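You operate a simulated robot arm through the tools that you are given. There is no shell and no other tool. Be economical: measure what you need, move in short steps, check, and stop when the job is done.

You are at the controls of a simulated robot arm. One attempt, no reset.

TASK
Take the teal mesh sneaker on the mixing bench shelf and put it away in the long drip tray. Then open the mixing bench drawer, fetch the orange swatch from the inside of the mixing bench drawer and set it on the mixing bench top, then shut the drawer. Then take the teal card and leave it on the cedar block. The order counts. Set down upright: teal mesh sneaker.

The check looks at the end state, three seconds after you hand in, the way a careful person would. Anything else that was tipped, shoved, dropped, spilled or broken makes it a failure.

THE ROBOT
A 7-joint arm with a fingered hand on a trunk, on a base that drives. Base frame: it is fixed to the floor where the robot stands at the start and does not move with it; the origin is under the middle of the robot, x ahead of it, y to its left, z up. Readings come in cm, degrees, newtons and seconds.
Its first joint turns from -166.0 to 166.0 degrees. Places, roughly: cedar block (9x6x3 cm) [-350, -180, 50]; long drip tray [-360, 100, 90]; mixing bench drawer [70, -40, 70]; mixing bench top [90, -100, 80]; orange swatch (6x5x2 cm) [70, -30, 70]; teal card [50, -350, 100]. Payload 4.7 kg.
Tool frame: the origin (TCP) lies between the finger pads and is the grasp point; the fingertips stand 3.6 cm ahead of it; z points along the fingers, y is the line along which they close. The gripper opens to 12 cm. The gripper's body begins 4.2 cm behind the TCP. The gripper is a hand of 5 fingers: y runs from the thumb to the fingers, the wrist lies at [-1.8, -12.2, -21] in the tool frame, and closing takes about 1.5 s.
Orientation is told as [roll, pitch, yaw] about the base's x, y, z axes, in that order, counted from this pose: with the fingers straight down and the wrist toward the robot, the tool's x, y and z point along [0, 1, 0], [1, 0, 0] and [0, 0, -1] of the base frame.

THE INTERFACE
- The arm moves only by the tool move_arm. Its argument "rows" is a list of rows, each an object of numbers (a shift or turn left out is 0, a gripper value left out holds the last): "dx", "dy", "dz": the shift along the tool's x, y, z in cm; "rx", "ry", "rz": the turn, a rotation vector about the tool's x, y, z in degrees; "claw": the finger opening in cm, from 0 to 12. In form: [{"dx": .., "dy": .., "dz": .., "rx": .., "ry": .., "rz": .., "claw": ..}, ...]. A call has 1 to 12 rows; each row shifts and turns the commanded pose from where the row before left it, along the tool's axes as they then stand. A row lasts 0.2 s, in which the tool goes at most 5 cm and 8.6 degrees; a call with a longer step from one row to the next is refused whole, and so is a gripper value outside its range. A pose out of reach is approached as far as the arm can. The call stops where the force on the tool passes 40 N (or 10 N more than at its start, if that is more) or the arm is blocked; 0.2 s more then pass. Each finger travels about 4.5 cm/s and halts on what it meets, pressing with about 27 N; the grip force reading is that of the motor and also rises with nothing between the fingers. The clock runs only during rows and for 0.2 s after the last one: add rows that do not move to give the fingers time. The reply holds the time, the measured pose of the TCP, the force on the tool along the base axes, the opening and the grip force, in the units named above and with some noise, with the torque about the TCP (base axes, N m) and any sound that the robot's microphone picked up, and new pictures: "pictures" is both (left out), scene, wrist or none.
- Cameras (640 x 400 px; columns grow to the right, rows downward): "scene" is now at [-24.01, 6.79, 122.32]; the picture's right is [-0.11, -0.99, -0.00], its down [-0.49, 0.06, -0.87] and it looks along [0.87, -0.10, -0.49] (base axes); focal length 292 px, centre (320, 200). "wrist" rides on the gripper at [7.3, -9.1, -14.3] in the tool frame; the picture's right is [-0.80, 0.28, -0.53], its down [-0.53, -0.73, 0.42] and it looks along [-0.27, 0.62, 0.74] (tool axes); focal length 234 px, centre (320, 200). There is no depth. A picture from a camera that has moved, and an enlarged one, comes with that camera's place and axes in the base frame and with its lens.
- steer(legs): drives the robot by 1 to 6 legs, each [ahead, turn to the left] in cm and degrees, along the robot's own axes; the way and the turn of a leg run together, so that a leg with both is an arc; at most 150 cm and 180 degrees a leg. The arm and the cameras ride along, it lands a little off, and it stops where it bumps. It gives what a move gives, and a new picture of the scene camera.
- grasp_type(shape): the hand has 5 fingers and takes this shape, open, in about a second: jaw (thumb against the fingers, like two jaws); tri (thumb and two fingers); tip (a fingertip pinch); poke (one finger out to press); point (the index stretched); flat (the hand flat); cup (the hand cupped); fist (a fist). The gripper value then closes the fingers along that shape, each until it touches; the sizes above hold for jaw. It gives what a move gives, with no picture.
- pan_tilt(pan, tilt): turns the head with the scene camera to pan (to the left, within 143 degrees either way) and tilt (down, from -29 to 69), counted from straight ahead of the robot. It gives what a move gives, and a new picture of the scene camera.
- zoom(camera, box): a new picture of the part [left, top, right, bottom] of that camera's present view, enlarged. No time passes.
- hand_in(): hands the job in; it is judged then, once.

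Go step by step. Nothing tells you exact positions but the pictures and the camera data: compare them with the known pose of the tool, close in by small moves and look again before you grip or let go. The budget is 165 turns and 260 pictures, counting those below and the enlarged ones. Unless the task says otherwise, let go and move clear before handing in.

The tools are called after "Call:" as a command line: name --argument value ..., lists and objects as JSON in quotes. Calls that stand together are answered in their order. move_arm: Moves the arm, as the interface text tells. Its arguments: {"type":"object","properties":{"rows":{"type":"array","items":{"type":"object","properties":{"dx":{"type":"number"},"dy":{"type":"number"},"dz":{"type":"number"},"rx":{"type":"number"},"ry":{"type":"number"},"rz":{"type":"number"},"claw":{"type":"number"}}}},"pictures":{"type":"string","enum":["both","scene","wrist","none"]}},"required":["rows"]} The other tools are called the same way: grasp_type (shape) gives the hand a shape; steer (legs) drives the base; pan_tilt (pan, tilt) turns the head that bears the scene camera; zoom (camera, box) takes an enlarged picture of a part of a camera's view; hand_in () hands the job in.

At the start:

```text
time: 0.0
position: [41.26, -47.02, 108.82]
ee_rot: [0.0, 0.0, 0.1]
force: [0.2, 0.0, -0.3]
torque: [0.01, 0.01, 0.01]
grip_width: 11.97
grip_force: 0.1
shape: jaw
robot x, y, heading: [-0.2, 0.21, -0.1]
head pan, tilt: [-6.5, 29.4]
```

scene: 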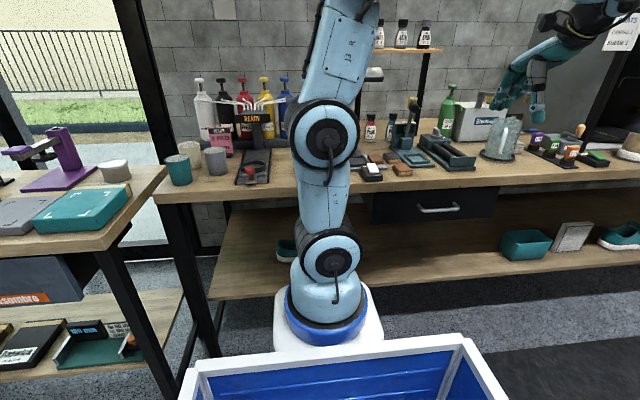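
wrist: 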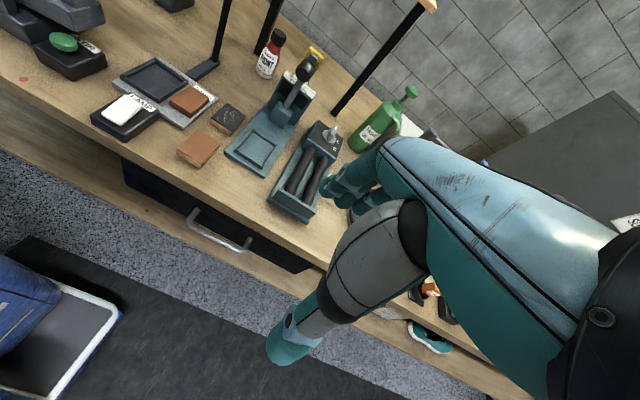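

I see the mixing bench with a drawer under its top and a lower shelf carrying a teal bin, a card-like thing and sneakers. I'll look closer and around.

Call:
zoom --camera "scene" --box '[440, 180, 640, 305]'

Call:
zoom --camera "scene" --box '[200, 180, 400, 305]'

Call:
pan_tilt --pan -45 --tilt 30

```text
3.20 times, centred on (540, 242) of scene
camera zoom: at [-24.01, 6.79, 122.32], right [-0.11, -0.99, 0.0], down [-0.49, 0.06, -0.87], along [0.87, -0.1, -0.49], focal length 934 px, centre (-384, 64)
```

zoom: 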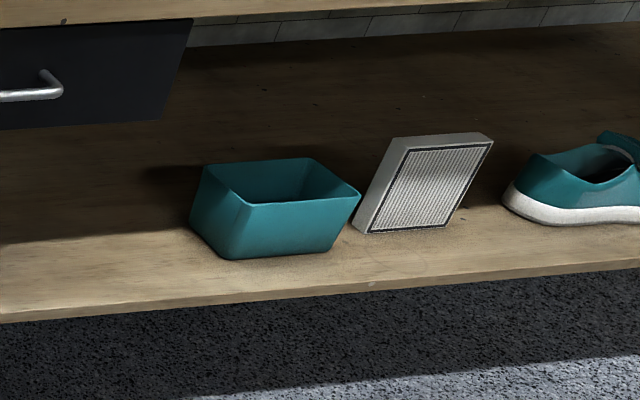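

```text
3.20 times, centred on (300, 242) of scene
camera zoom: at [-24.01, 6.79, 122.32], right [-0.11, -0.99, 0.0], down [-0.49, 0.06, -0.87], along [0.87, -0.1, -0.49], focal length 934 px, centre (384, 64)
```

zoom: 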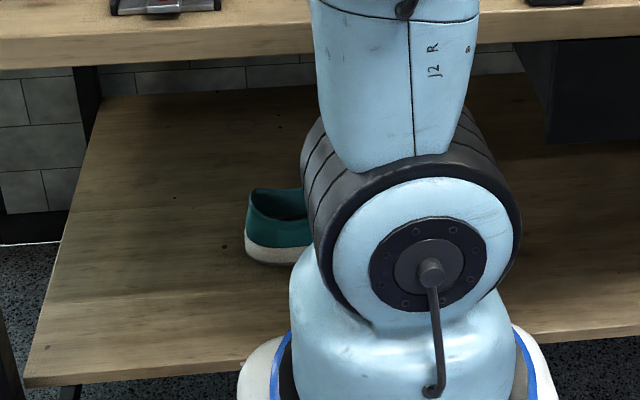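

```text
time: 1.1
position: [41.29, -47.02, 108.75]
ee_rot: [0.1, 0.0, -0.1]
force: [-0.6, -0.1, 0.6]
torque: [0.01, -0.02, 0.02]
grip_width: 11.97
grip_force: 0.0
shape: jaw
robot x, y, heading: [-0.17, 0.1, -0.1]
head pan, tilt: [-45.0, 30.0]
camera scene: at [-26.62, 1.42, 122.23], right [-0.71, -0.71, 0.0], down [-0.35, 0.35, -0.87], along [0.61, -0.61, -0.5], focal length 292 px, centre (320, 200)
```

scene: 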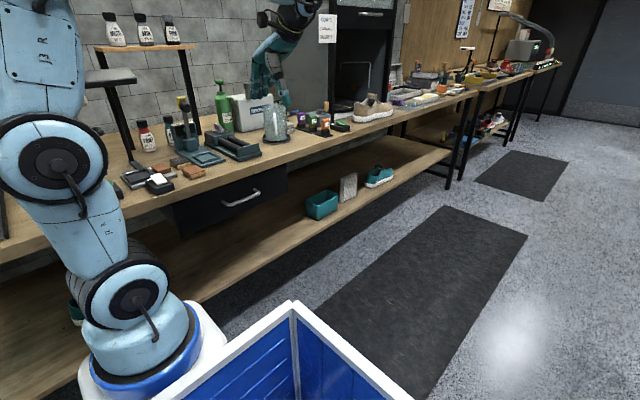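

Two teal shoes sit on the bench's lower shelf, so I must tell which is mesh. I'll look around the room next.

Call:
zoom --camera "scene" --box '[280, 140, 440, 240]'

Call:
pan_tilt --pan -100 --tilt 25

Call:
pan_tilt --pan -143 --tilt 20

Call:
pan_tilt --pan 143 --tilt 20

Call:
pan_tilt --pan 70 --tilt 25

```text
4.00 times, centred on (360, 190) of scene
camera zoom: at [-26.62, 1.42, 122.23], right [-0.71, -0.71, 0.0], down [-0.35, 0.35, -0.87], along [0.61, -0.61, -0.5], focal length 1168 px, centre (160, 240)
```

zoom: 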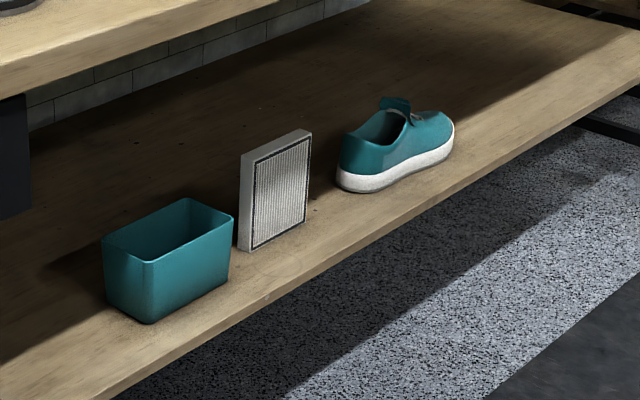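

```text
time: 2.3
position: [41.06, -47.07, 108.62]
ee_rot: [0.1, 0.1, 0.0]
force: [0.3, 0.6, -0.2]
torque: [-0.02, 0.02, -0.02]
grip_width: 11.98
grip_force: 0.0
shape: jaw
robot x, y, heading: [0.23, 0.16, 0.4]
head pan, tilt: [-100.0, 25.0]
camera scene: at [-34.61, -1.26, 123.03], right [-0.98, 0.17, 0.0], down [0.07, 0.42, -0.91], along [-0.16, -0.89, -0.42], focal length 292 px, centre (320, 200)
```

scene: 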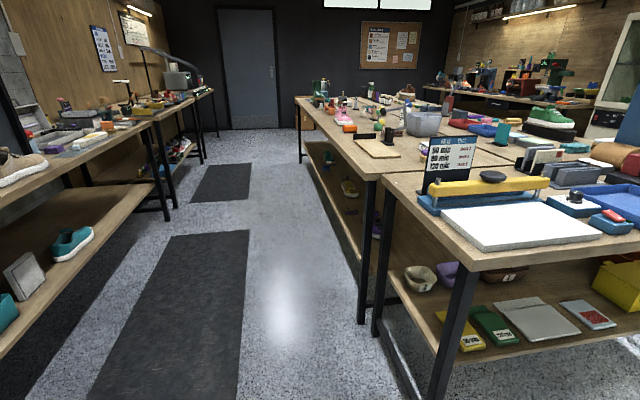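

```text
time: 3.4
position: [41.32, -47.08, 108.62]
ee_rot: [-0.1, 0.0, 0.0]
force: [0.7, -0.4, -0.1]
torque: [0.0, 0.0, -0.03]
grip_width: 11.95
grip_force: 0.1
shape: jaw
robot x, y, heading: [0.42, 0.26, -0.2]
head pan, tilt: [-143.0, 20.0]
camera scene: at [-40.45, 2.2, 123.84], right [-0.6, 0.8, 0.0], down [0.27, 0.21, -0.94], along [-0.75, -0.57, -0.34], focal length 292 px, centre (320, 200)
```

scene: 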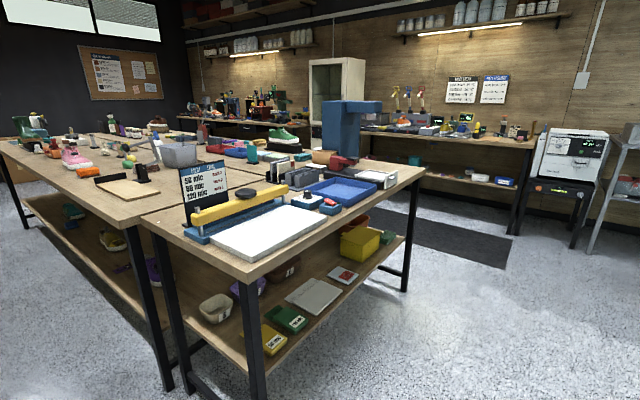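

```text
time: 7.3
position: [41.19, -46.97, 108.65]
ee_rot: [0.0, 0.0, 0.0]
force: [-0.5, -0.5, 0.2]
torque: [-0.03, 0.0, -0.04]
grip_width: 11.95
grip_force: 0.1
shape: jaw
robot x, y, heading: [-0.01, 0.15, -0.2]
head pan, tilt: [143.0, 20.0]
camera scene: at [-40.46, 13.42, 123.84], right [0.6, 0.8, 0.0], down [0.27, -0.21, -0.94], along [-0.75, 0.57, -0.34], focal length 292 px, centre (320, 200)
```

scene: 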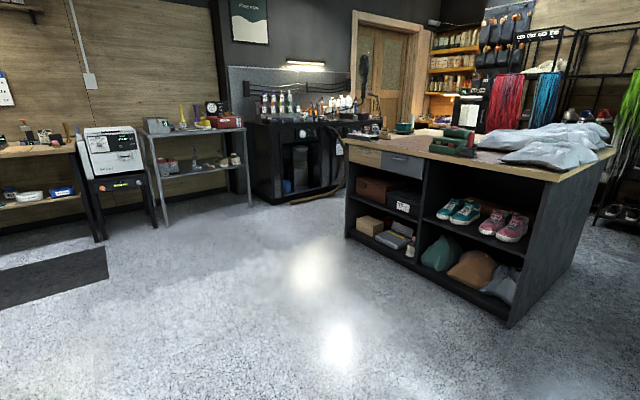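

```text
time: 8.8
position: [41.2, -47.01, 108.69]
ee_rot: [0.0, 0.0, 0.0]
force: [-0.2, 0.1, -0.4]
torque: [0.01, 0.01, -0.01]
grip_width: 11.95
grip_force: 0.0
shape: jaw
robot x, y, heading: [0.22, -0.06, -0.0]
head pan, tilt: [70.0, 25.0]
camera scene: at [-29.88, 16.47, 123.03], right [0.94, -0.34, 0.0], down [-0.14, -0.4, -0.91], along [0.31, 0.85, -0.42], focal length 292 px, centre (320, 200)
```

scene: 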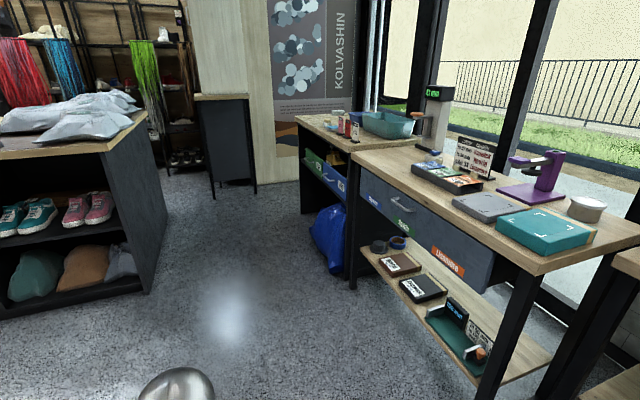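

The drip tray should be on the grey cart behind-left, the cedar block on the wall bench behind, the card further along the right. I'll look at those and at the near shoe.

Call:
pan_tilt --pan 143 --tilt 20

Call:
zoom --camera "scene" --box '[60, 80, 280, 218]'

Call:
pan_tilt --pan -143 --tilt 20

Call:
zoom --camera "scene" --box '[300, 90, 620, 290]'

Call:
pan_tilt --pan -90 --tilt 20

Call:
zoom --camera "scene" --box '[60, 20, 380, 220]'

```text
time: 10.2
position: [41.27, -47.07, 108.81]
ee_rot: [0.0, 0.0, 0.0]
force: [0.1, 0.6, -0.1]
torque: [0.02, 0.0, 0.02]
grip_width: 11.96
grip_force: 0.1
shape: jaw
robot x, y, heading: [-0.05, -0.69, -0.0]
head pan, tilt: [143.0, 20.0]
camera scene: at [-40.45, 13.42, 123.84], right [0.6, 0.8, 0.0], down [0.27, -0.21, -0.94], along [-0.75, 0.57, -0.34], focal length 292 px, centre (320, 200)
```

scene: 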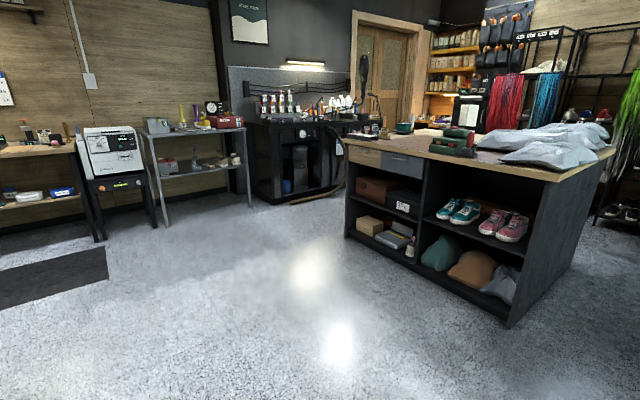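

```text
2.90 times, centred on (170, 149) of scene
camera zoom: at [-40.45, 13.42, 123.84], right [0.6, 0.8, 0.0], down [0.27, -0.21, -0.94], along [-0.75, 0.57, -0.34], focal length 846 px, centre (755, 348)
```

zoom: 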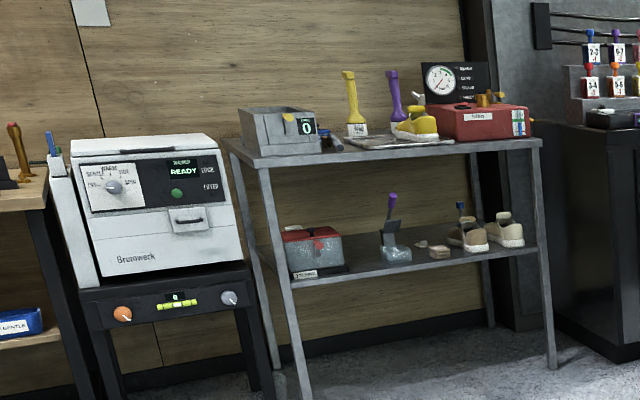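

```text
time: 14.2
position: [41.11, -47.11, 108.6]
ee_rot: [0.0, -0.1, 0.1]
force: [0.1, -0.2, -0.3]
torque: [-0.02, 0.02, 0.02]
grip_width: 11.99
grip_force: 0.0
shape: jaw
robot x, y, heading: [-0.0, -0.02, 0.2]
head pan, tilt: [-143.0, 20.0]
camera scene: at [-40.46, 2.2, 123.84], right [-0.6, 0.8, 0.0], down [0.27, 0.21, -0.94], along [-0.75, -0.57, -0.34], focal length 292 px, centre (320, 200)
```

scene: 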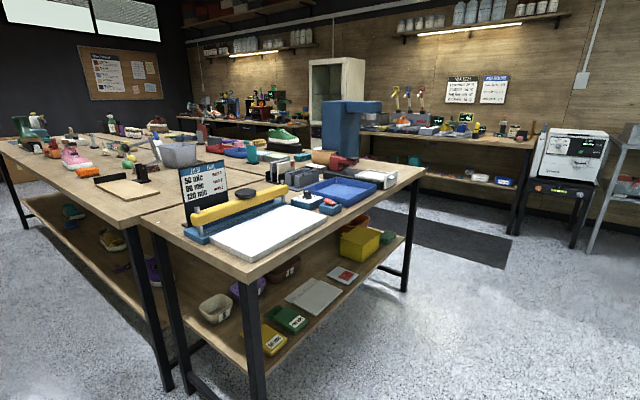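

```text
2.00 times, centred on (460, 190) of scene
camera zoom: at [-40.46, 2.2, 123.84], right [-0.6, 0.8, 0.0], down [0.27, 0.21, -0.94], along [-0.75, -0.57, -0.34], focal length 584 px, centre (40, 220)
```

zoom: 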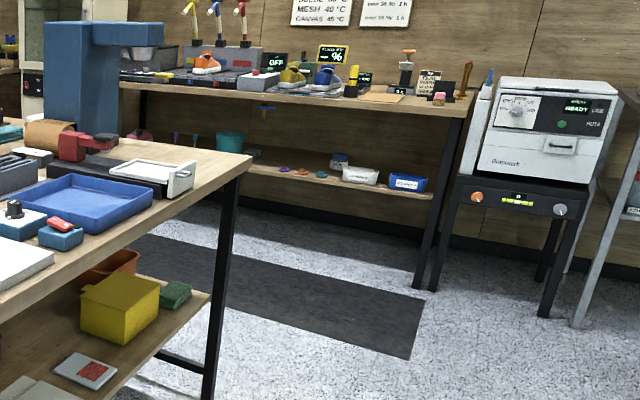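

```text
time: 15.4
position: [41.22, -47.13, 108.72]
ee_rot: [-0.1, 0.0, 0.0]
force: [0.3, 0.1, 0.8]
torque: [0.03, 0.03, -0.02]
grip_width: 11.95
grip_force: 0.1
shape: jaw
robot x, y, heading: [-0.08, 0.29, -0.0]
head pan, tilt: [-90.0, 20.0]
camera scene: at [-33.03, -1.5, 123.84], right [-1.0, 0.0, 0.0], down [0.0, 0.34, -0.94], along [0.0, -0.94, -0.34], focal length 292 px, centre (320, 200)
```

scene: 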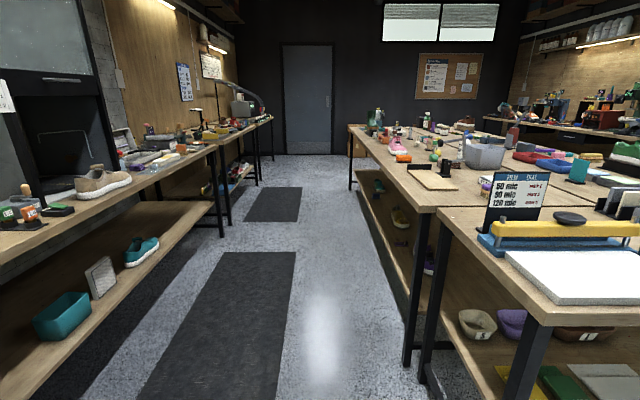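

```text
2.00 times, centred on (220, 120) of scene
camera zoom: at [-33.03, -1.5, 123.84], right [-1.0, 0.0, 0.0], down [0.0, 0.34, -0.94], along [0.0, -0.94, -0.34], focal length 584 px, centre (520, 360)
```

zoom: 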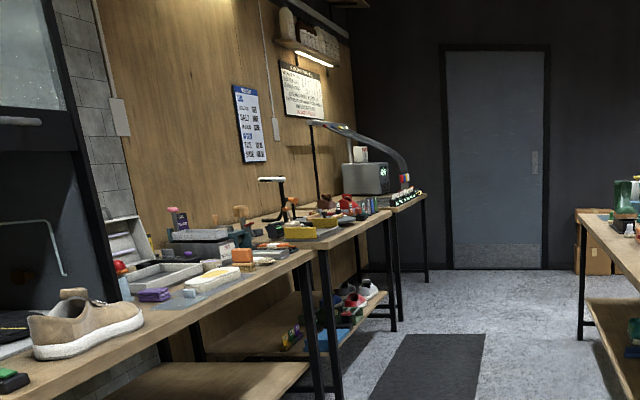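

The left shoe is hidden by the arm; turning the robot right by 40° and panning back will show both shoes better.

Call:
steer --legs '[[0, -40]]'

Call:
pan_tilt --pan 45 --tilt 40

```text
time: 17.7
position: [0.48, -62.53, 108.81]
ee_rot: [0.1, 0.0, -40.6]
force: [0.2, 0.1, 0.6]
torque: [0.01, 0.0, 0.01]
grip_width: 11.95
grip_force: 0.0
shape: jaw
robot x, y, heading: [-0.11, -0.33, -41.0]
head pan, tilt: [-90.0, 20.0]
camera scene: at [-25.87, 20.37, 123.84], right [-0.76, 0.65, 0.0], down [0.22, 0.26, -0.94], along [-0.61, -0.71, -0.34], focal length 292 px, centre (320, 200)
```

scene: 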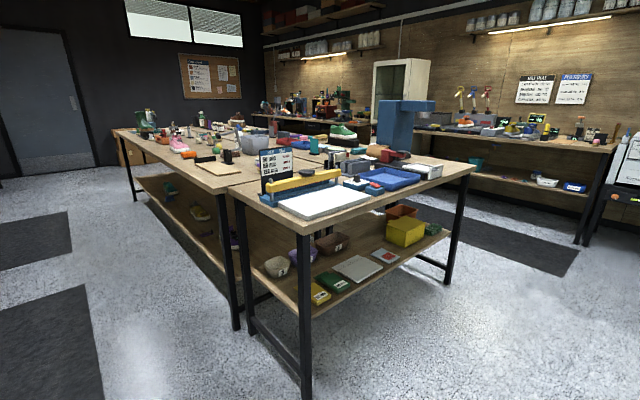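

```text
time: 19.8
position: [0.57, -62.49, 108.67]
ee_rot: [0.0, 0.1, -40.7]
force: [0.5, -0.1, -0.3]
torque: [0.02, -0.01, -0.02]
grip_width: 11.97
grip_force: 0.0
shape: jaw
robot x, y, heading: [-0.23, 0.04, -40.9]
head pan, tilt: [45.0, 40.0]
camera scene: at [-11.31, 28.04, 120.7], right [0.07, -1.0, 0.0], down [-0.64, -0.05, -0.77], along [0.76, 0.06, -0.64], focal length 292 px, centre (320, 200)
```

scene: 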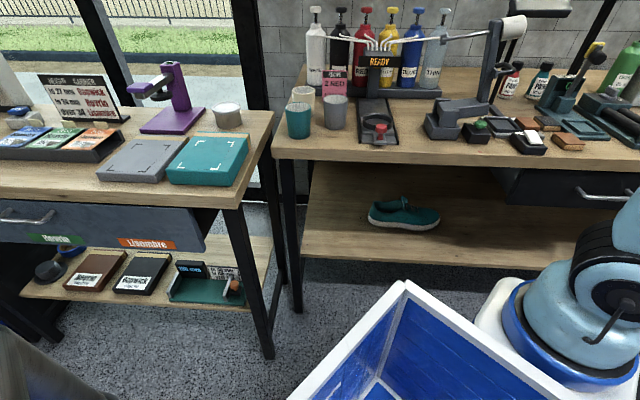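

Call:
zoom --camera "scene" --box '[350, 180, 460, 249]'

Call:
pan_tilt --pan -15 --tilt 28

```text
5.80 times, centred on (405, 214) of scene
camera zoom: at [-11.31, 28.04, 120.7], right [0.07, -1.0, 0.0], down [-0.64, -0.05, -0.77], along [0.76, 0.06, -0.64], focal length 1692 px, centre (-173, 116)
```

zoom: 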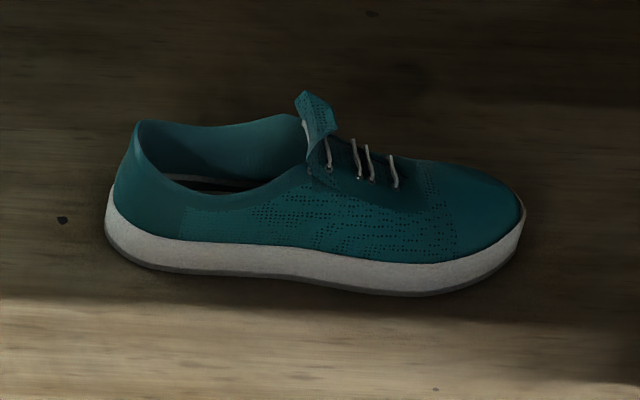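

```text
time: 21.1
position: [0.63, -62.5, 108.56]
ee_rot: [0.0, -0.1, -40.7]
force: [1.0, -0.1, 0.7]
torque: [0.01, 0.0, 0.01]
grip_width: 11.96
grip_force: 0.1
shape: jaw
robot x, y, heading: [-0.23, 0.12, -40.8]
head pan, tilt: [-15.0, 28.0]
camera scene: at [-14.66, 19.88, 122.55], right [-0.83, -0.56, 0.0], down [-0.26, 0.39, -0.88], along [0.5, -0.73, -0.47], focal length 292 px, centre (320, 200)
```

scene: 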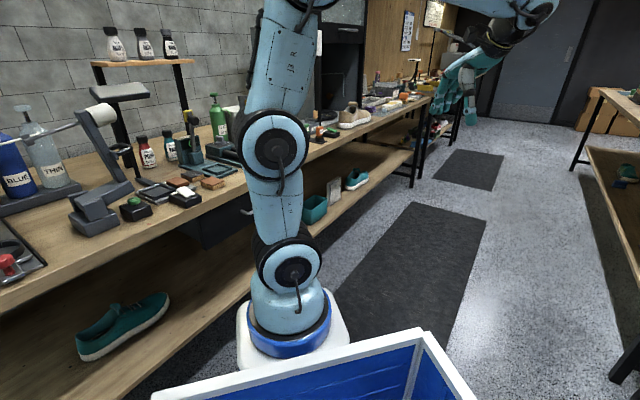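

Call:
zoom --camera "scene" --box '[325, 160, 389, 200]'

```text
10.00 times, centred on (357, 180) of scene
camera zoom: at [-14.66, 19.88, 122.55], right [-0.83, -0.56, 0.0], down [-0.26, 0.39, -0.88], along [0.5, -0.73, -0.47], focal length 2920 px, centre (-50, 400)
```

zoom: 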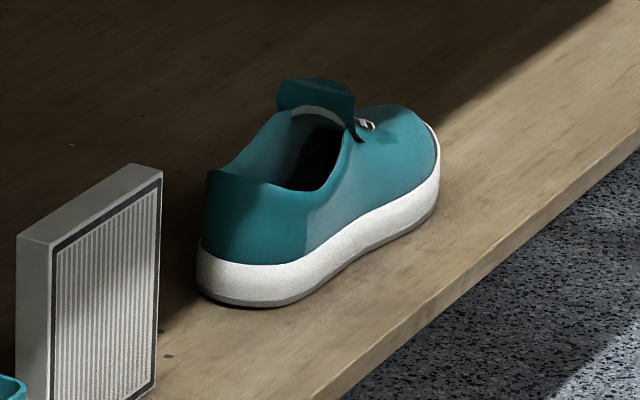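

The left shoe shows the mesh perforations, the right one is plain, so the left one is the target. I'll look down to learn the robot's own footprint.

Call:
pan_tilt --pan 0 --tilt 65

Call:
pan_tilt --pan 30 --tilt 50

```text
time: 22.2
position: [0.57, -62.44, 108.7]
ee_rot: [0.0, 0.0, -40.7]
force: [0.1, 0.2, 0.3]
torque: [-0.03, -0.01, 0.01]
grip_width: 11.95
grip_force: 0.1
shape: jaw
robot x, y, heading: [-0.04, 0.08, -40.8]
head pan, tilt: [0.0, 65.0]
camera scene: at [-15.19, 23.45, 117.47], right [-0.65, -0.76, 0.0], down [-0.69, 0.59, -0.42], along [0.32, -0.28, -0.91], focal length 292 px, centre (320, 200)
```

scene: 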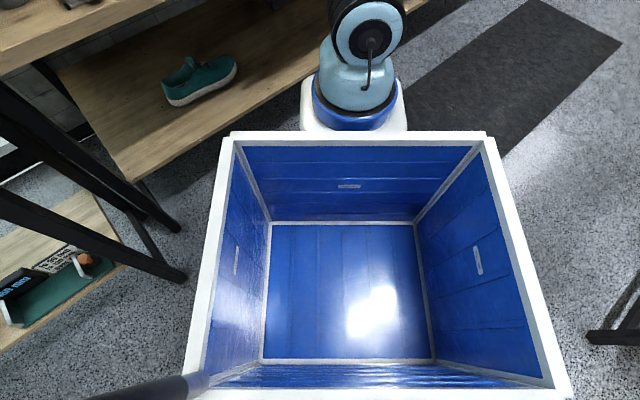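

```text
time: 23.1
position: [0.51, -62.53, 108.65]
ee_rot: [0.0, 0.1, -40.7]
force: [0.1, -0.7, -0.8]
torque: [-0.01, -0.03, -0.01]
grip_width: 11.97
grip_force: 0.1
shape: jaw
robot x, y, heading: [-0.32, -0.13, -40.9]
head pan, tilt: [30.0, 50.0]
camera scene: at [-12.23, 25.98, 119.27], right [-0.19, -0.98, 0.0], down [-0.75, 0.14, -0.64], along [0.63, -0.12, -0.77], focal length 292 px, centre (320, 200)
```

scene: 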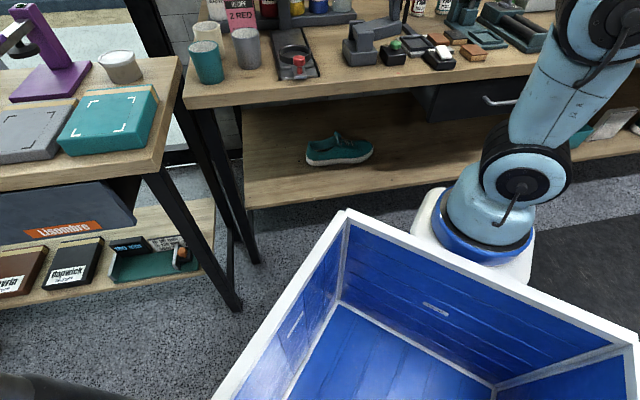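

Call:
zoom --camera "wrist" --box '[0, 0, 640, 400]'

```text
1.00 times, centred on (320, 200) of wrist (not enlarged: the box is as wide or as high as the picture)
camera zoom: at [-1.69, -51.05, 123.14], right [-0.31, -0.79, 0.53], down [-0.9, 0.07, -0.42], along [0.3, -0.61, -0.74], focal length 234 px, centre (320, 200)
```

zoom: 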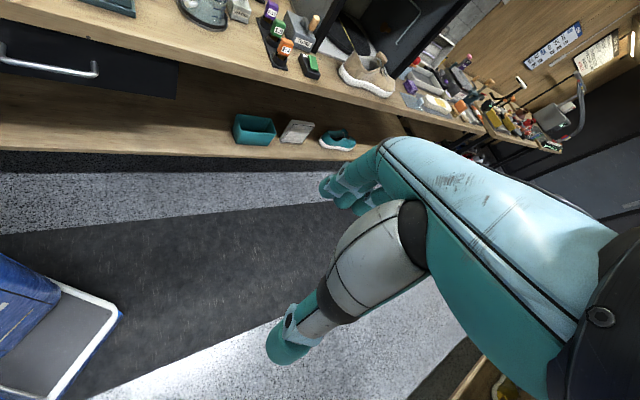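

The base spans roughly ±34 cm and the head has a clear view of the mesh shoe at about (79, 0, 36) from here. I'll swing the hand round to yaw 0 in front of the bench.

Call:
move_arm --rows '[{"rz": -8.1}, {"rz": -8.1}, {"rz": -8.1}, {"rz": -8.1}, {"rz": -8.1}, {"dx": 2.2, "dy": 4.1}, {"dx": 2.2, "dy": 4.1}, {"dx": 2.2, "dy": 4.1}, {"dx": 2.2, "dy": 4.1}, {"dx": 2.2, "dy": 4.1}, {"dx": 2.2, "dy": 4.1}, {"dx": 2.2, "dy": 4.1}]' --pictures "none"

Call:
move_arm --rows '[{"dx": 2.2, "dy": 4.1}, {"dx": 2.2, "dy": 4.1}, {"dx": 2.5, "dy": 3.8}, {"dz": 5}, {"dz": 5}, {"dz": 5}, {"dz": 5}, {"dz": 5}, {"dz": 5}]' --pictures "scene"

```text
time: 25.7
position: [29.28, -47.07, 108.76]
ee_rot: [0.0, 0.0, -0.3]
force: [0.0, -0.2, -0.5]
torque: [0.03, 0.01, -0.01]
grip_width: 11.98
grip_force: 0.1
shape: jaw
robot x, y, heading: [0.22, 0.16, -40.9]
head pan, tilt: [30.0, 50.0]
```

```text
time: 27.7
position: [41.1, -40.38, 78.48]
ee_rot: [-0.1, 0.0, -0.3]
force: [0.4, 0.4, 0.6]
torque: [-0.03, -0.04, 0.03]
grip_width: 12.0
grip_force: 0.0
shape: jaw
robot x, y, heading: [0.12, 0.19, -40.8]
head pan, tilt: [30.0, 50.0]
camera scene: at [-12.23, 26.0, 119.27], right [-0.19, -0.98, 0.0], down [-0.75, 0.14, -0.64], along [0.63, -0.12, -0.77], focal length 292 px, centre (320, 200)
```

scene: 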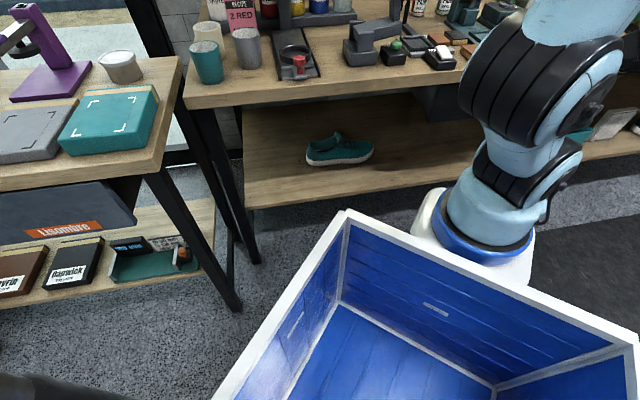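

Call:
move_arm --rows '[{"ry": 7.5}, {"ry": 7.5}, {"ry": 7.5}, {"ry": 7.5}, {"ry": 7.5}, {"ry": 7.5}, {"dx": 0.5, "dy": 0.5, "dz": 4.46}, {"dx": 0.5, "dy": 0.5, "dz": 4.46}, {"dx": 0.5, "dy": 0.5, "dz": 4.46}, {"dx": 0.5, "dy": 0.5, "dz": 4.46}]' --pictures "both"

```text
time: 29.3
position: [41.57, -37.6, 76.62]
ee_rot: [44.9, -0.2, -0.2]
force: [-20.4, 6.4, 11.8]
torque: [0.24, -0.5, 0.5]
grip_width: 11.45
grip_force: 0.0
shape: jaw
robot x, y, heading: [0.01, -0.31, -41.0]
head pan, tilt: [30.0, 50.0]
stopped in row 8: the force on the tool passed its limit at 48 N (the readings are from after the stop); the commanded pose is now the measured one
camera scene: at [-12.27, 26.06, 119.26], right [-0.19, -0.98, 0.0], down [-0.75, 0.14, -0.64], along [0.63, -0.12, -0.77], focal length 292 px, centre (320, 200)
camera wrist: at [32.34, -42.52, 91.92], right [0.28, -0.94, -0.19], down [-0.73, -0.07, -0.68], along [0.62, 0.33, -0.71], focal length 234 px, centre (320, 200)
```

scene: 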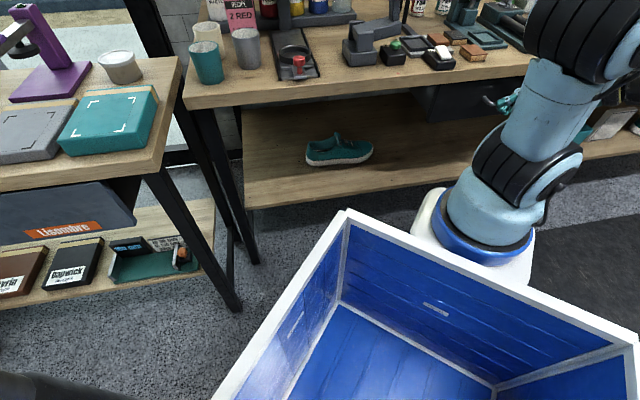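
wrist: 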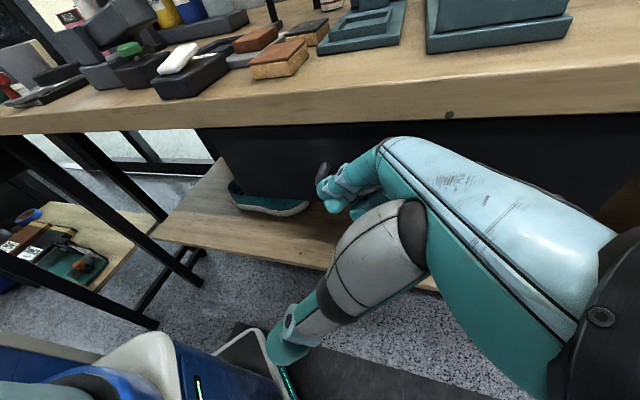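

The fingers touched the drawer handle region. I'll back off from the bench and then proceed left past the drawer.

Call:
move_arm --rows '[{"dy": -4}, {"dy": -4}, {"dx": 0.5, "dz": 4.46}, {"dx": 0.5, "dz": 4.46}, {"dx": 0.5, "dz": 4.46}, {"dx": 0.5, "dz": 4.46}, {"dx": 0.5, "dz": 4.46}, {"dx": 0.5, "dz": 4.46}]' --pictures "both"

```text
time: 30.8
position: [33.99, -25.14, 65.84]
ee_rot: [44.1, -0.6, -0.9]
force: [4.6, -6.6, 8.5]
torque: [0.02, 0.53, 0.37]
grip_width: 11.75
grip_force: 0.2
shape: jaw
robot x, y, heading: [-0.08, -0.1, -41.2]
head pan, tilt: [30.0, 50.0]
stopped in row 7: the force on the tool passed its limit at 116 N (the readings are from after the stop); the commanded pose is now the measured one
camera scene: at [-12.21, 26.02, 119.28], right [-0.19, -0.98, 0.0], down [-0.75, 0.14, -0.64], along [0.63, -0.12, -0.77], focal length 292 px, centre (320, 200)
camera wrist: at [24.64, -29.72, 81.17], right [0.27, -0.95, -0.18], down [-0.73, -0.07, -0.68], along [0.63, 0.31, -0.71], focal length 234 px, centre (320, 200)
```

scene: 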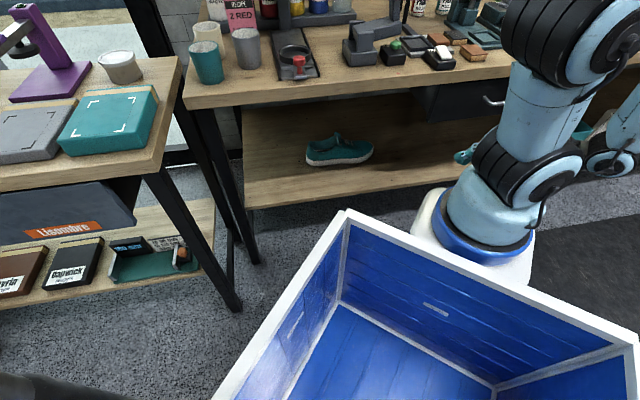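
wrist: 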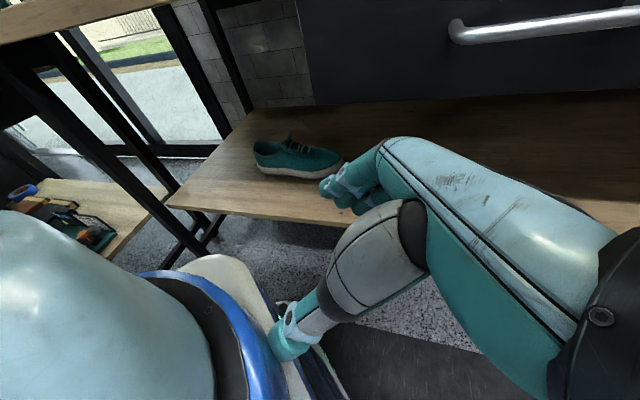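

The thumb met the arm's own pedestal, so the stance is too close. I'll lift the hand and back the robot 18 cm.

Call:
move_arm --rows '[{"dx": 1.5, "dy": 1, "dz": -1.5}, {"dx": 2.8, "dy": 1, "dz": -2.8}, {"dx": 2.8, "dy": 0, "dz": -2.8}, {"dx": 2.8, "dz": -2.8}]' --pictures "none"

Call:
steer --legs '[[-18, 0]]'

```text
time: 31.8
position: [35.96, -24.95, 79.76]
ee_rot: [44.1, -0.6, -0.9]
force: [-0.7, 0.4, 0.3]
torque: [-0.03, -0.01, -0.03]
grip_width: 11.99
grip_force: 0.1
shape: jaw
robot x, y, heading: [-0.03, 0.02, -41.0]
head pan, tilt: [30.0, 50.0]
```

```text
time: 33.2
position: [22.66, -13.36, 79.7]
ee_rot: [44.1, -0.6, -0.7]
force: [-0.4, -0.2, 0.6]
torque: [0.0, 0.02, 0.02]
grip_width: 11.98
grip_force: 0.0
shape: jaw
robot x, y, heading: [-13.55, 11.66, -40.4]
head pan, tilt: [30.0, 50.0]
camera scene: at [-25.59, 37.48, 119.28], right [-0.19, -0.98, 0.0], down [-0.75, 0.14, -0.64], along [0.63, -0.12, -0.77], focal length 292 px, centre (320, 200)
```

scene: 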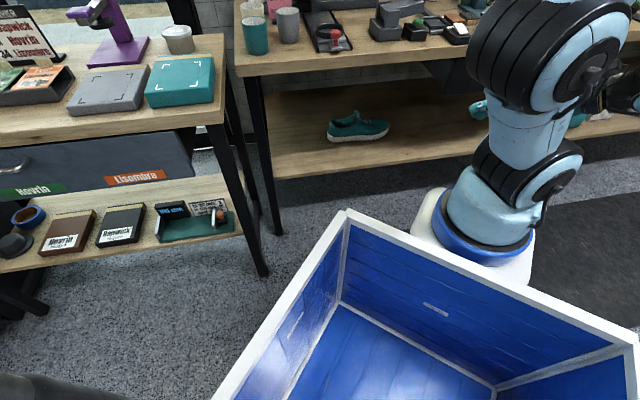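

Call:
move_arm --rows '[{"dy": 4.5}, {"dy": 4.5}, {"dy": 4.5}, {"dy": 4.5}, {"dx": -2.5, "dy": 0.5, "dz": 2.5}, {"dx": -2.5, "dy": 0.5, "dz": 2.5}, {"dx": -2.5, "dy": 0.5, "dz": 2.5}, {"dx": -2.5, "dz": 2.5}, {"dx": -2.5, "dz": 2.5}, {"dx": -2.5, "dz": 2.5}]' --pictures "both"

```text
time: 35.5
position: [42.33, -13.92, 58.78]
ee_rot: [44.0, -0.6, -0.7]
force: [-0.6, 0.0, -0.5]
torque: [0.01, 0.0, 0.02]
grip_width: 11.98
grip_force: 0.0
shape: jaw
robot x, y, heading: [-13.61, 11.67, -40.9]
head pan, tilt: [30.0, 50.0]
camera scene: at [-25.59, 37.48, 119.28], right [-0.19, -0.98, 0.0], down [-0.75, 0.14, -0.64], along [0.63, -0.12, -0.77], focal length 292 px, centre (320, 200)
camera wrist: at [32.86, -18.58, 74.07], right [0.27, -0.95, -0.18], down [-0.73, -0.08, -0.68], along [0.63, 0.31, -0.71], focal length 234 px, centre (320, 200)
```

scene: 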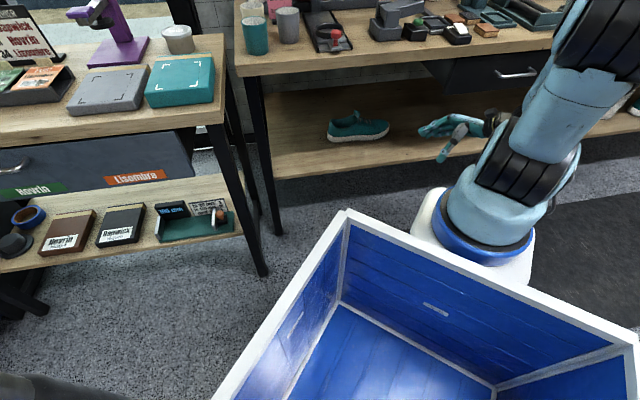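
wrist: 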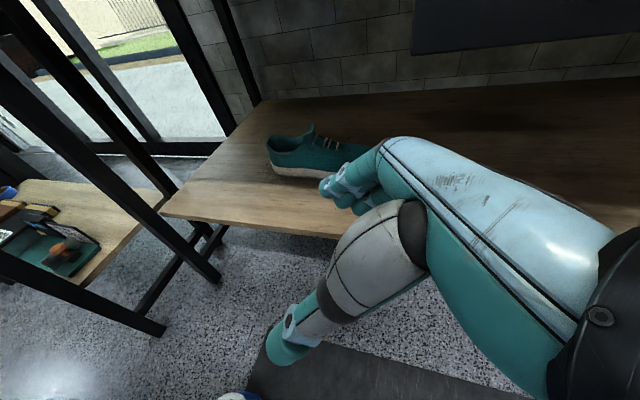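

Call:
zoom --camera "wrist" --box '[220, 90, 420, 215]'

Call:
zoom --camera "scene" --box '[310, 90, 510, 215]'

```text
3.20 times, centred on (320, 152) of wrist
camera zoom: at [32.86, -18.58, 74.07], right [0.27, -0.95, -0.18], down [-0.73, -0.08, -0.68], along [0.63, 0.31, -0.71], focal length 749 px, centre (320, 352)
```

zoom: 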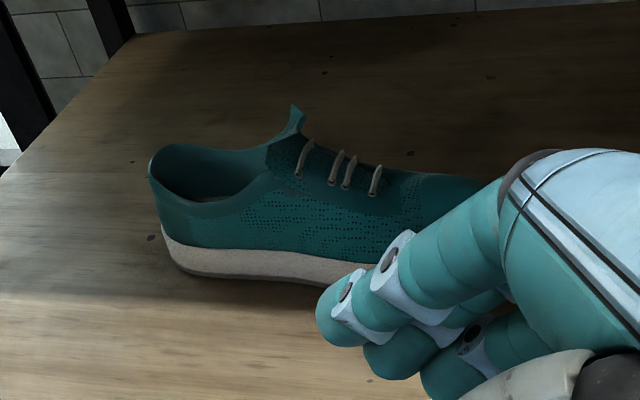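

```text
3.20 times, centred on (410, 152) of scene
camera zoom: at [-25.59, 37.48, 119.28], right [-0.19, -0.98, 0.0], down [-0.75, 0.14, -0.64], along [0.63, -0.12, -0.77], focal length 934 px, centre (32, 352)
```

zoom: 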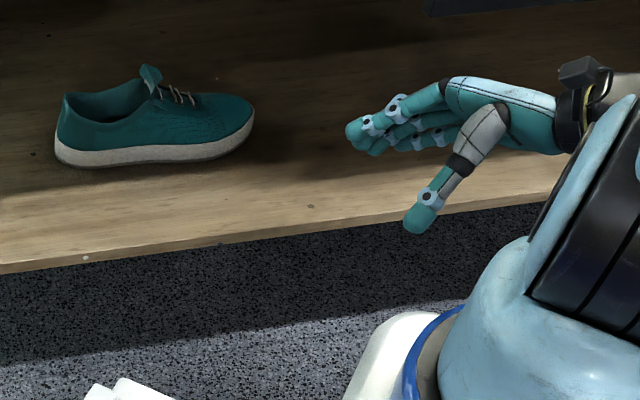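

Shelf top is about z 35.5; the shoe lies along y from 14 (heel) to −14 (toe), axis x≈77.5, tongue top at 49. I'll enter over the toe half with the hand tilted 45°.

Call:
move_arm --rows '[{"dx": -1.1, "dy": 2.5, "dz": 3.95}, {"dx": -1.1, "dy": 2.5, "dz": 3.95}, {"dx": -1.1, "dy": 2.5, "dz": 3.95}, {"dy": 4}, {"dy": 4}, {"dy": 4}]' --pictures "both"

```text
time: 36.9
position: [61.96, -8.27, 48.01]
ee_rot: [44.2, -0.6, -0.8]
force: [-0.5, 0.2, 0.2]
torque: [0.02, 0.02, -0.04]
grip_width: 11.99
grip_force: 0.1
shape: jaw
robot x, y, heading: [-13.31, 11.61, -40.7]
head pan, tilt: [30.0, 50.0]
camera scene: at [-25.58, 37.49, 119.28], right [-0.19, -0.98, 0.0], down [-0.75, 0.14, -0.64], along [0.63, -0.12, -0.77], focal length 292 px, centre (320, 200)
camera wrist: at [52.6, -12.94, 63.45], right [0.27, -0.95, -0.18], down [-0.73, -0.08, -0.68], along [0.63, 0.31, -0.71], focal length 234 px, centre (320, 200)
```

scene: 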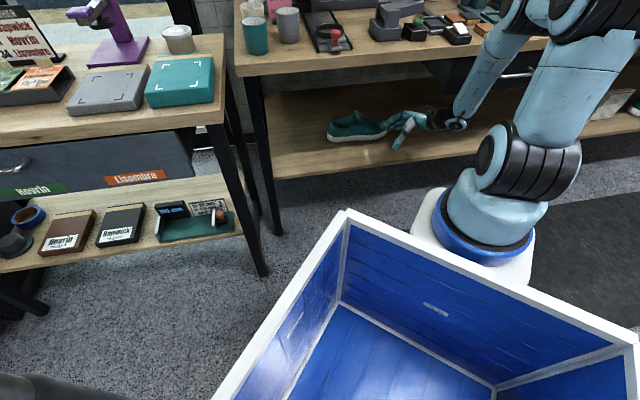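
wrist: 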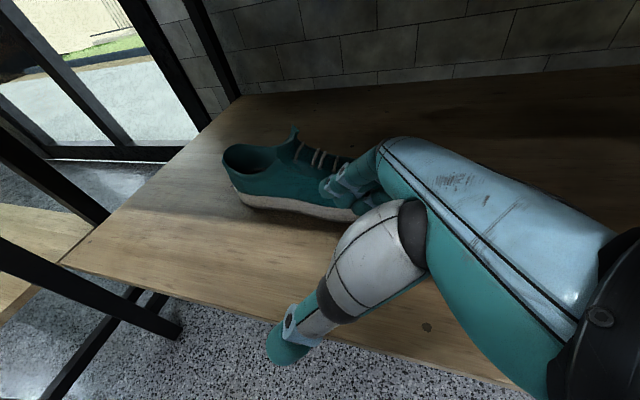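

Call:
move_arm --rows '[{"dy": 4}, {"dy": 4}]' --pictures "both"

```text
time: 37.6
position: [64.29, -5.75, 41.33]
ee_rot: [44.1, 7.1, -2.3]
force: [-3.8, -1.3, 15.2]
torque: [-0.34, -1.34, -0.46]
grip_width: 11.98
grip_force: 0.0
shape: jaw
robot x, y, heading: [-14.69, 11.95, -43.9]
head pan, tilt: [30.0, 50.0]
stopped in row 2: the arm was blocked; the commanded pose is now the measured one
camera scene: at [-27.68, 36.79, 119.8], right [-0.24, -0.97, -0.02], down [-0.73, 0.19, -0.65], along [0.64, -0.14, -0.76], focal length 292 px, centre (320, 200)
camera wrist: at [56.84, -10.12, 57.68], right [0.22, -0.95, -0.21], down [-0.81, -0.06, -0.58], along [0.54, 0.3, -0.79], focal length 234 px, centre (320, 200)
```

scene: 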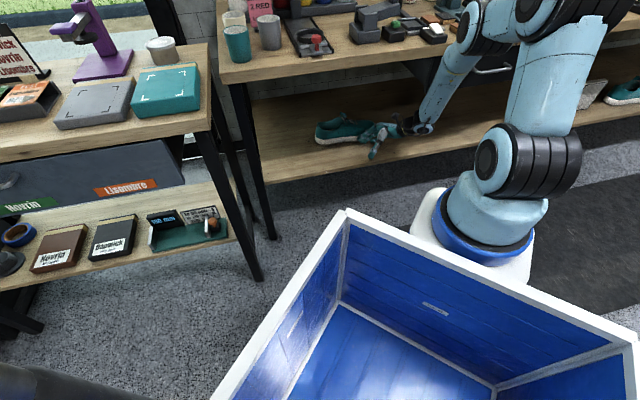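
wrist: 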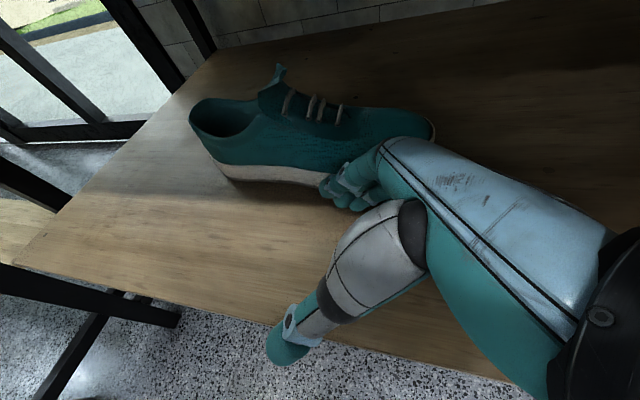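

The forearm jammed against the bench edge and pushed the base. I'll back straight out.

Call:
move_arm --rows '[{"dy": -3}, {"dy": -4}, {"dy": -4}, {"dy": -4}]' --pictures "both"

```text
time: 38.6
position: [50.68, -6.03, 44.38]
ee_rot: [44.0, 4.7, -1.7]
force: [0.4, 0.4, -0.2]
torque: [0.01, 0.01, 0.03]
grip_width: 12.0
grip_force: 0.0
shape: jaw
robot x, y, heading: [-14.57, 12.36, -42.7]
head pan, tilt: [30.0, 50.0]
camera scene: at [-25.89, 38.33, 119.28], right [-0.22, -0.98, 0.0], down [-0.75, 0.17, -0.64], along [0.63, -0.14, -0.77], focal length 292 px, centre (320, 200)
camera wrist: at [42.81, -10.58, 60.52], right [0.24, -0.95, -0.2], down [-0.79, -0.06, -0.61], along [0.57, 0.3, -0.76], focal length 234 px, centre (320, 200)
```

scene: 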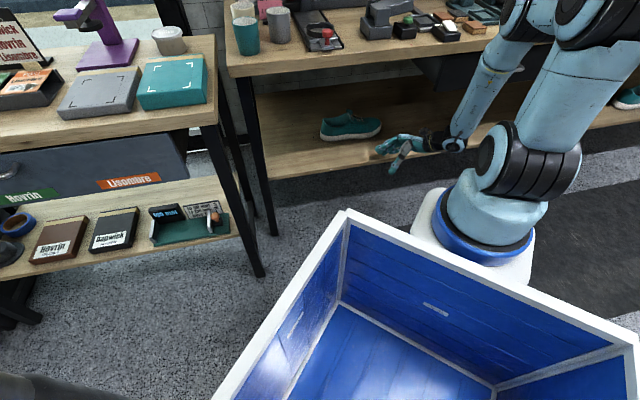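
wrist: 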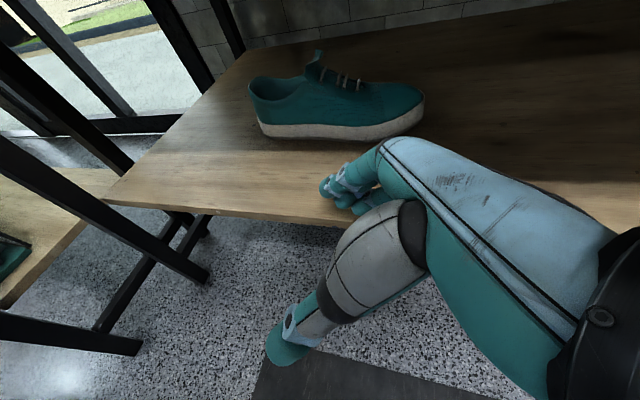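

Call:
steer --legs '[[-12, 0]]'

Call:
move_arm --rows '[{"rx": -5.3, "rz": -5.3}, {"rx": -5.3, "rz": -5.3}, {"dx": 1.8, "dz": -1.8}, {"dx": 1.1, "dy": 3, "dz": -1.1}, {"dy": 4}]' --pictures "both"

```text
time: 39.9
position: [42.16, 1.96, 44.36]
ee_rot: [43.9, 4.9, -1.7]
force: [-0.6, 0.3, -0.3]
torque: [0.0, -0.01, 0.0]
grip_width: 11.99
grip_force: 0.1
shape: jaw
robot x, y, heading: [-22.82, 20.1, -42.3]
head pan, tilt: [30.0, 50.0]
camera scene: at [-34.41, 46.55, 119.28], right [-0.22, -0.98, 0.0], down [-0.75, 0.17, -0.64], along [0.63, -0.14, -0.77], focal length 292 px, centre (320, 200)
```

scene: 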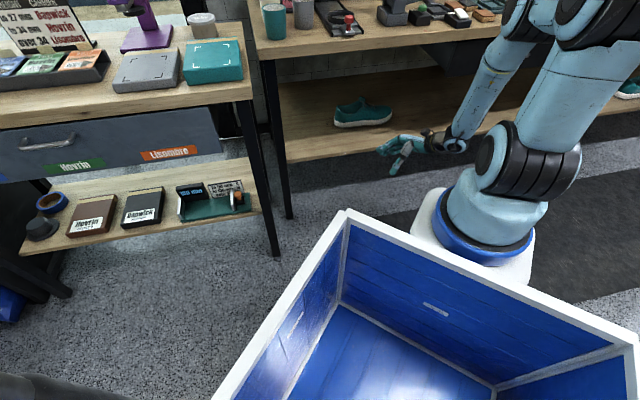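

```text
time: 41.1
position: [48.38, 1.87, 49.48]
ee_rot: [44.1, -10.0, -1.5]
force: [-0.2, -0.5, -1.2]
torque: [0.02, 0.02, -0.01]
grip_width: 12.02
grip_force: 0.0
shape: jaw
robot x, y, heading: [-22.68, 20.32, -42.7]
head pan, tilt: [30.0, 50.0]
camera scene: at [-34.4, 46.55, 119.28], right [-0.22, -0.98, 0.0], down [-0.75, 0.17, -0.64], along [0.63, -0.14, -0.77], focal length 292 px, centre (320, 200)
camera wrist: at [36.6, -2.61, 63.19], right [0.28, -0.95, -0.13], down [-0.6, -0.07, -0.79], along [0.74, 0.3, -0.59], focal length 234 px, centre (320, 200)
```

scene: 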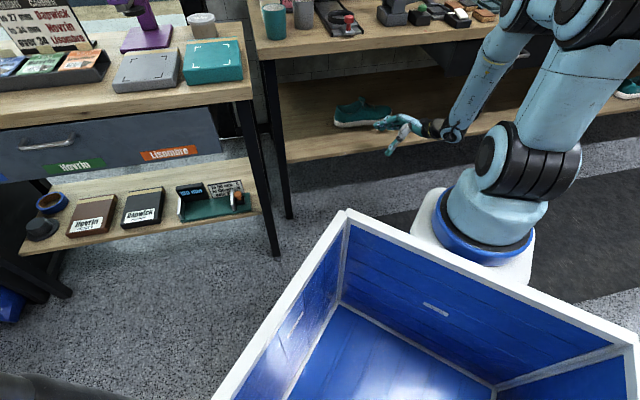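
wrist: 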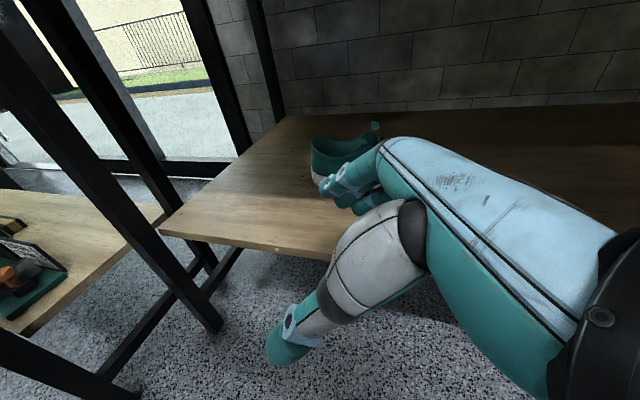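

Call:
move_arm --rows '[{"dx": -2.24, "dy": 2.63, "dz": -1.52}, {"dx": -2.24, "dy": 2.63, "dz": -1.52}, {"dx": -2.24, "dy": 2.63, "dz": -1.52}, {"dx": -0.48, "dy": 3.94, "dz": 0.5}, {"dx": -0.48, "dy": 3.94, "dz": 0.5}]' --pictures "both"

```text
time: 42.3
position: [64.06, -6.56, 49.52]
ee_rot: [44.1, -10.1, -1.6]
force: [0.2, -0.5, 0.1]
torque: [0.03, -0.01, -0.01]
grip_width: 11.98
grip_force: 0.1
shape: jaw
robot x, y, heading: [-23.19, 20.12, -42.7]
head pan, tilt: [30.0, 50.0]
camera scene: at [-34.4, 46.56, 119.28], right [-0.22, -0.98, 0.0], down [-0.75, 0.17, -0.64], along [0.63, -0.14, -0.77], focal length 292 px, centre (320, 200)
camera wrist: at [52.35, -11.01, 63.12], right [0.28, -0.95, -0.13], down [-0.6, -0.07, -0.79], along [0.75, 0.3, -0.59], focal length 234 px, centre (320, 200)
```

scene: 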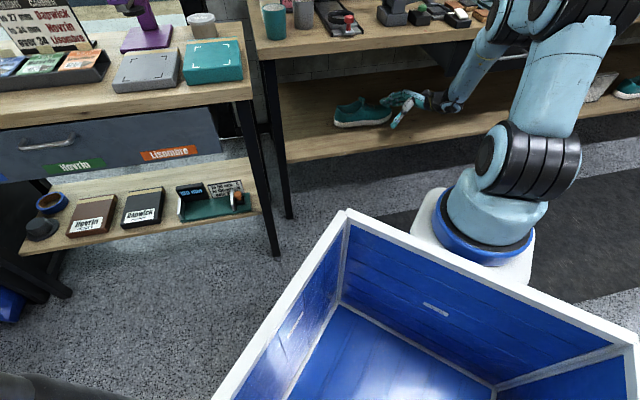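
wrist: 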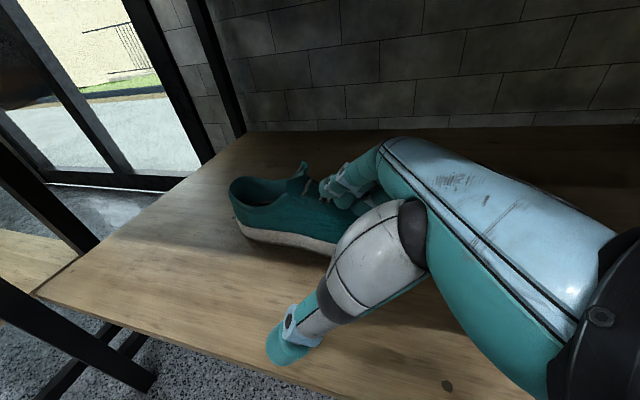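

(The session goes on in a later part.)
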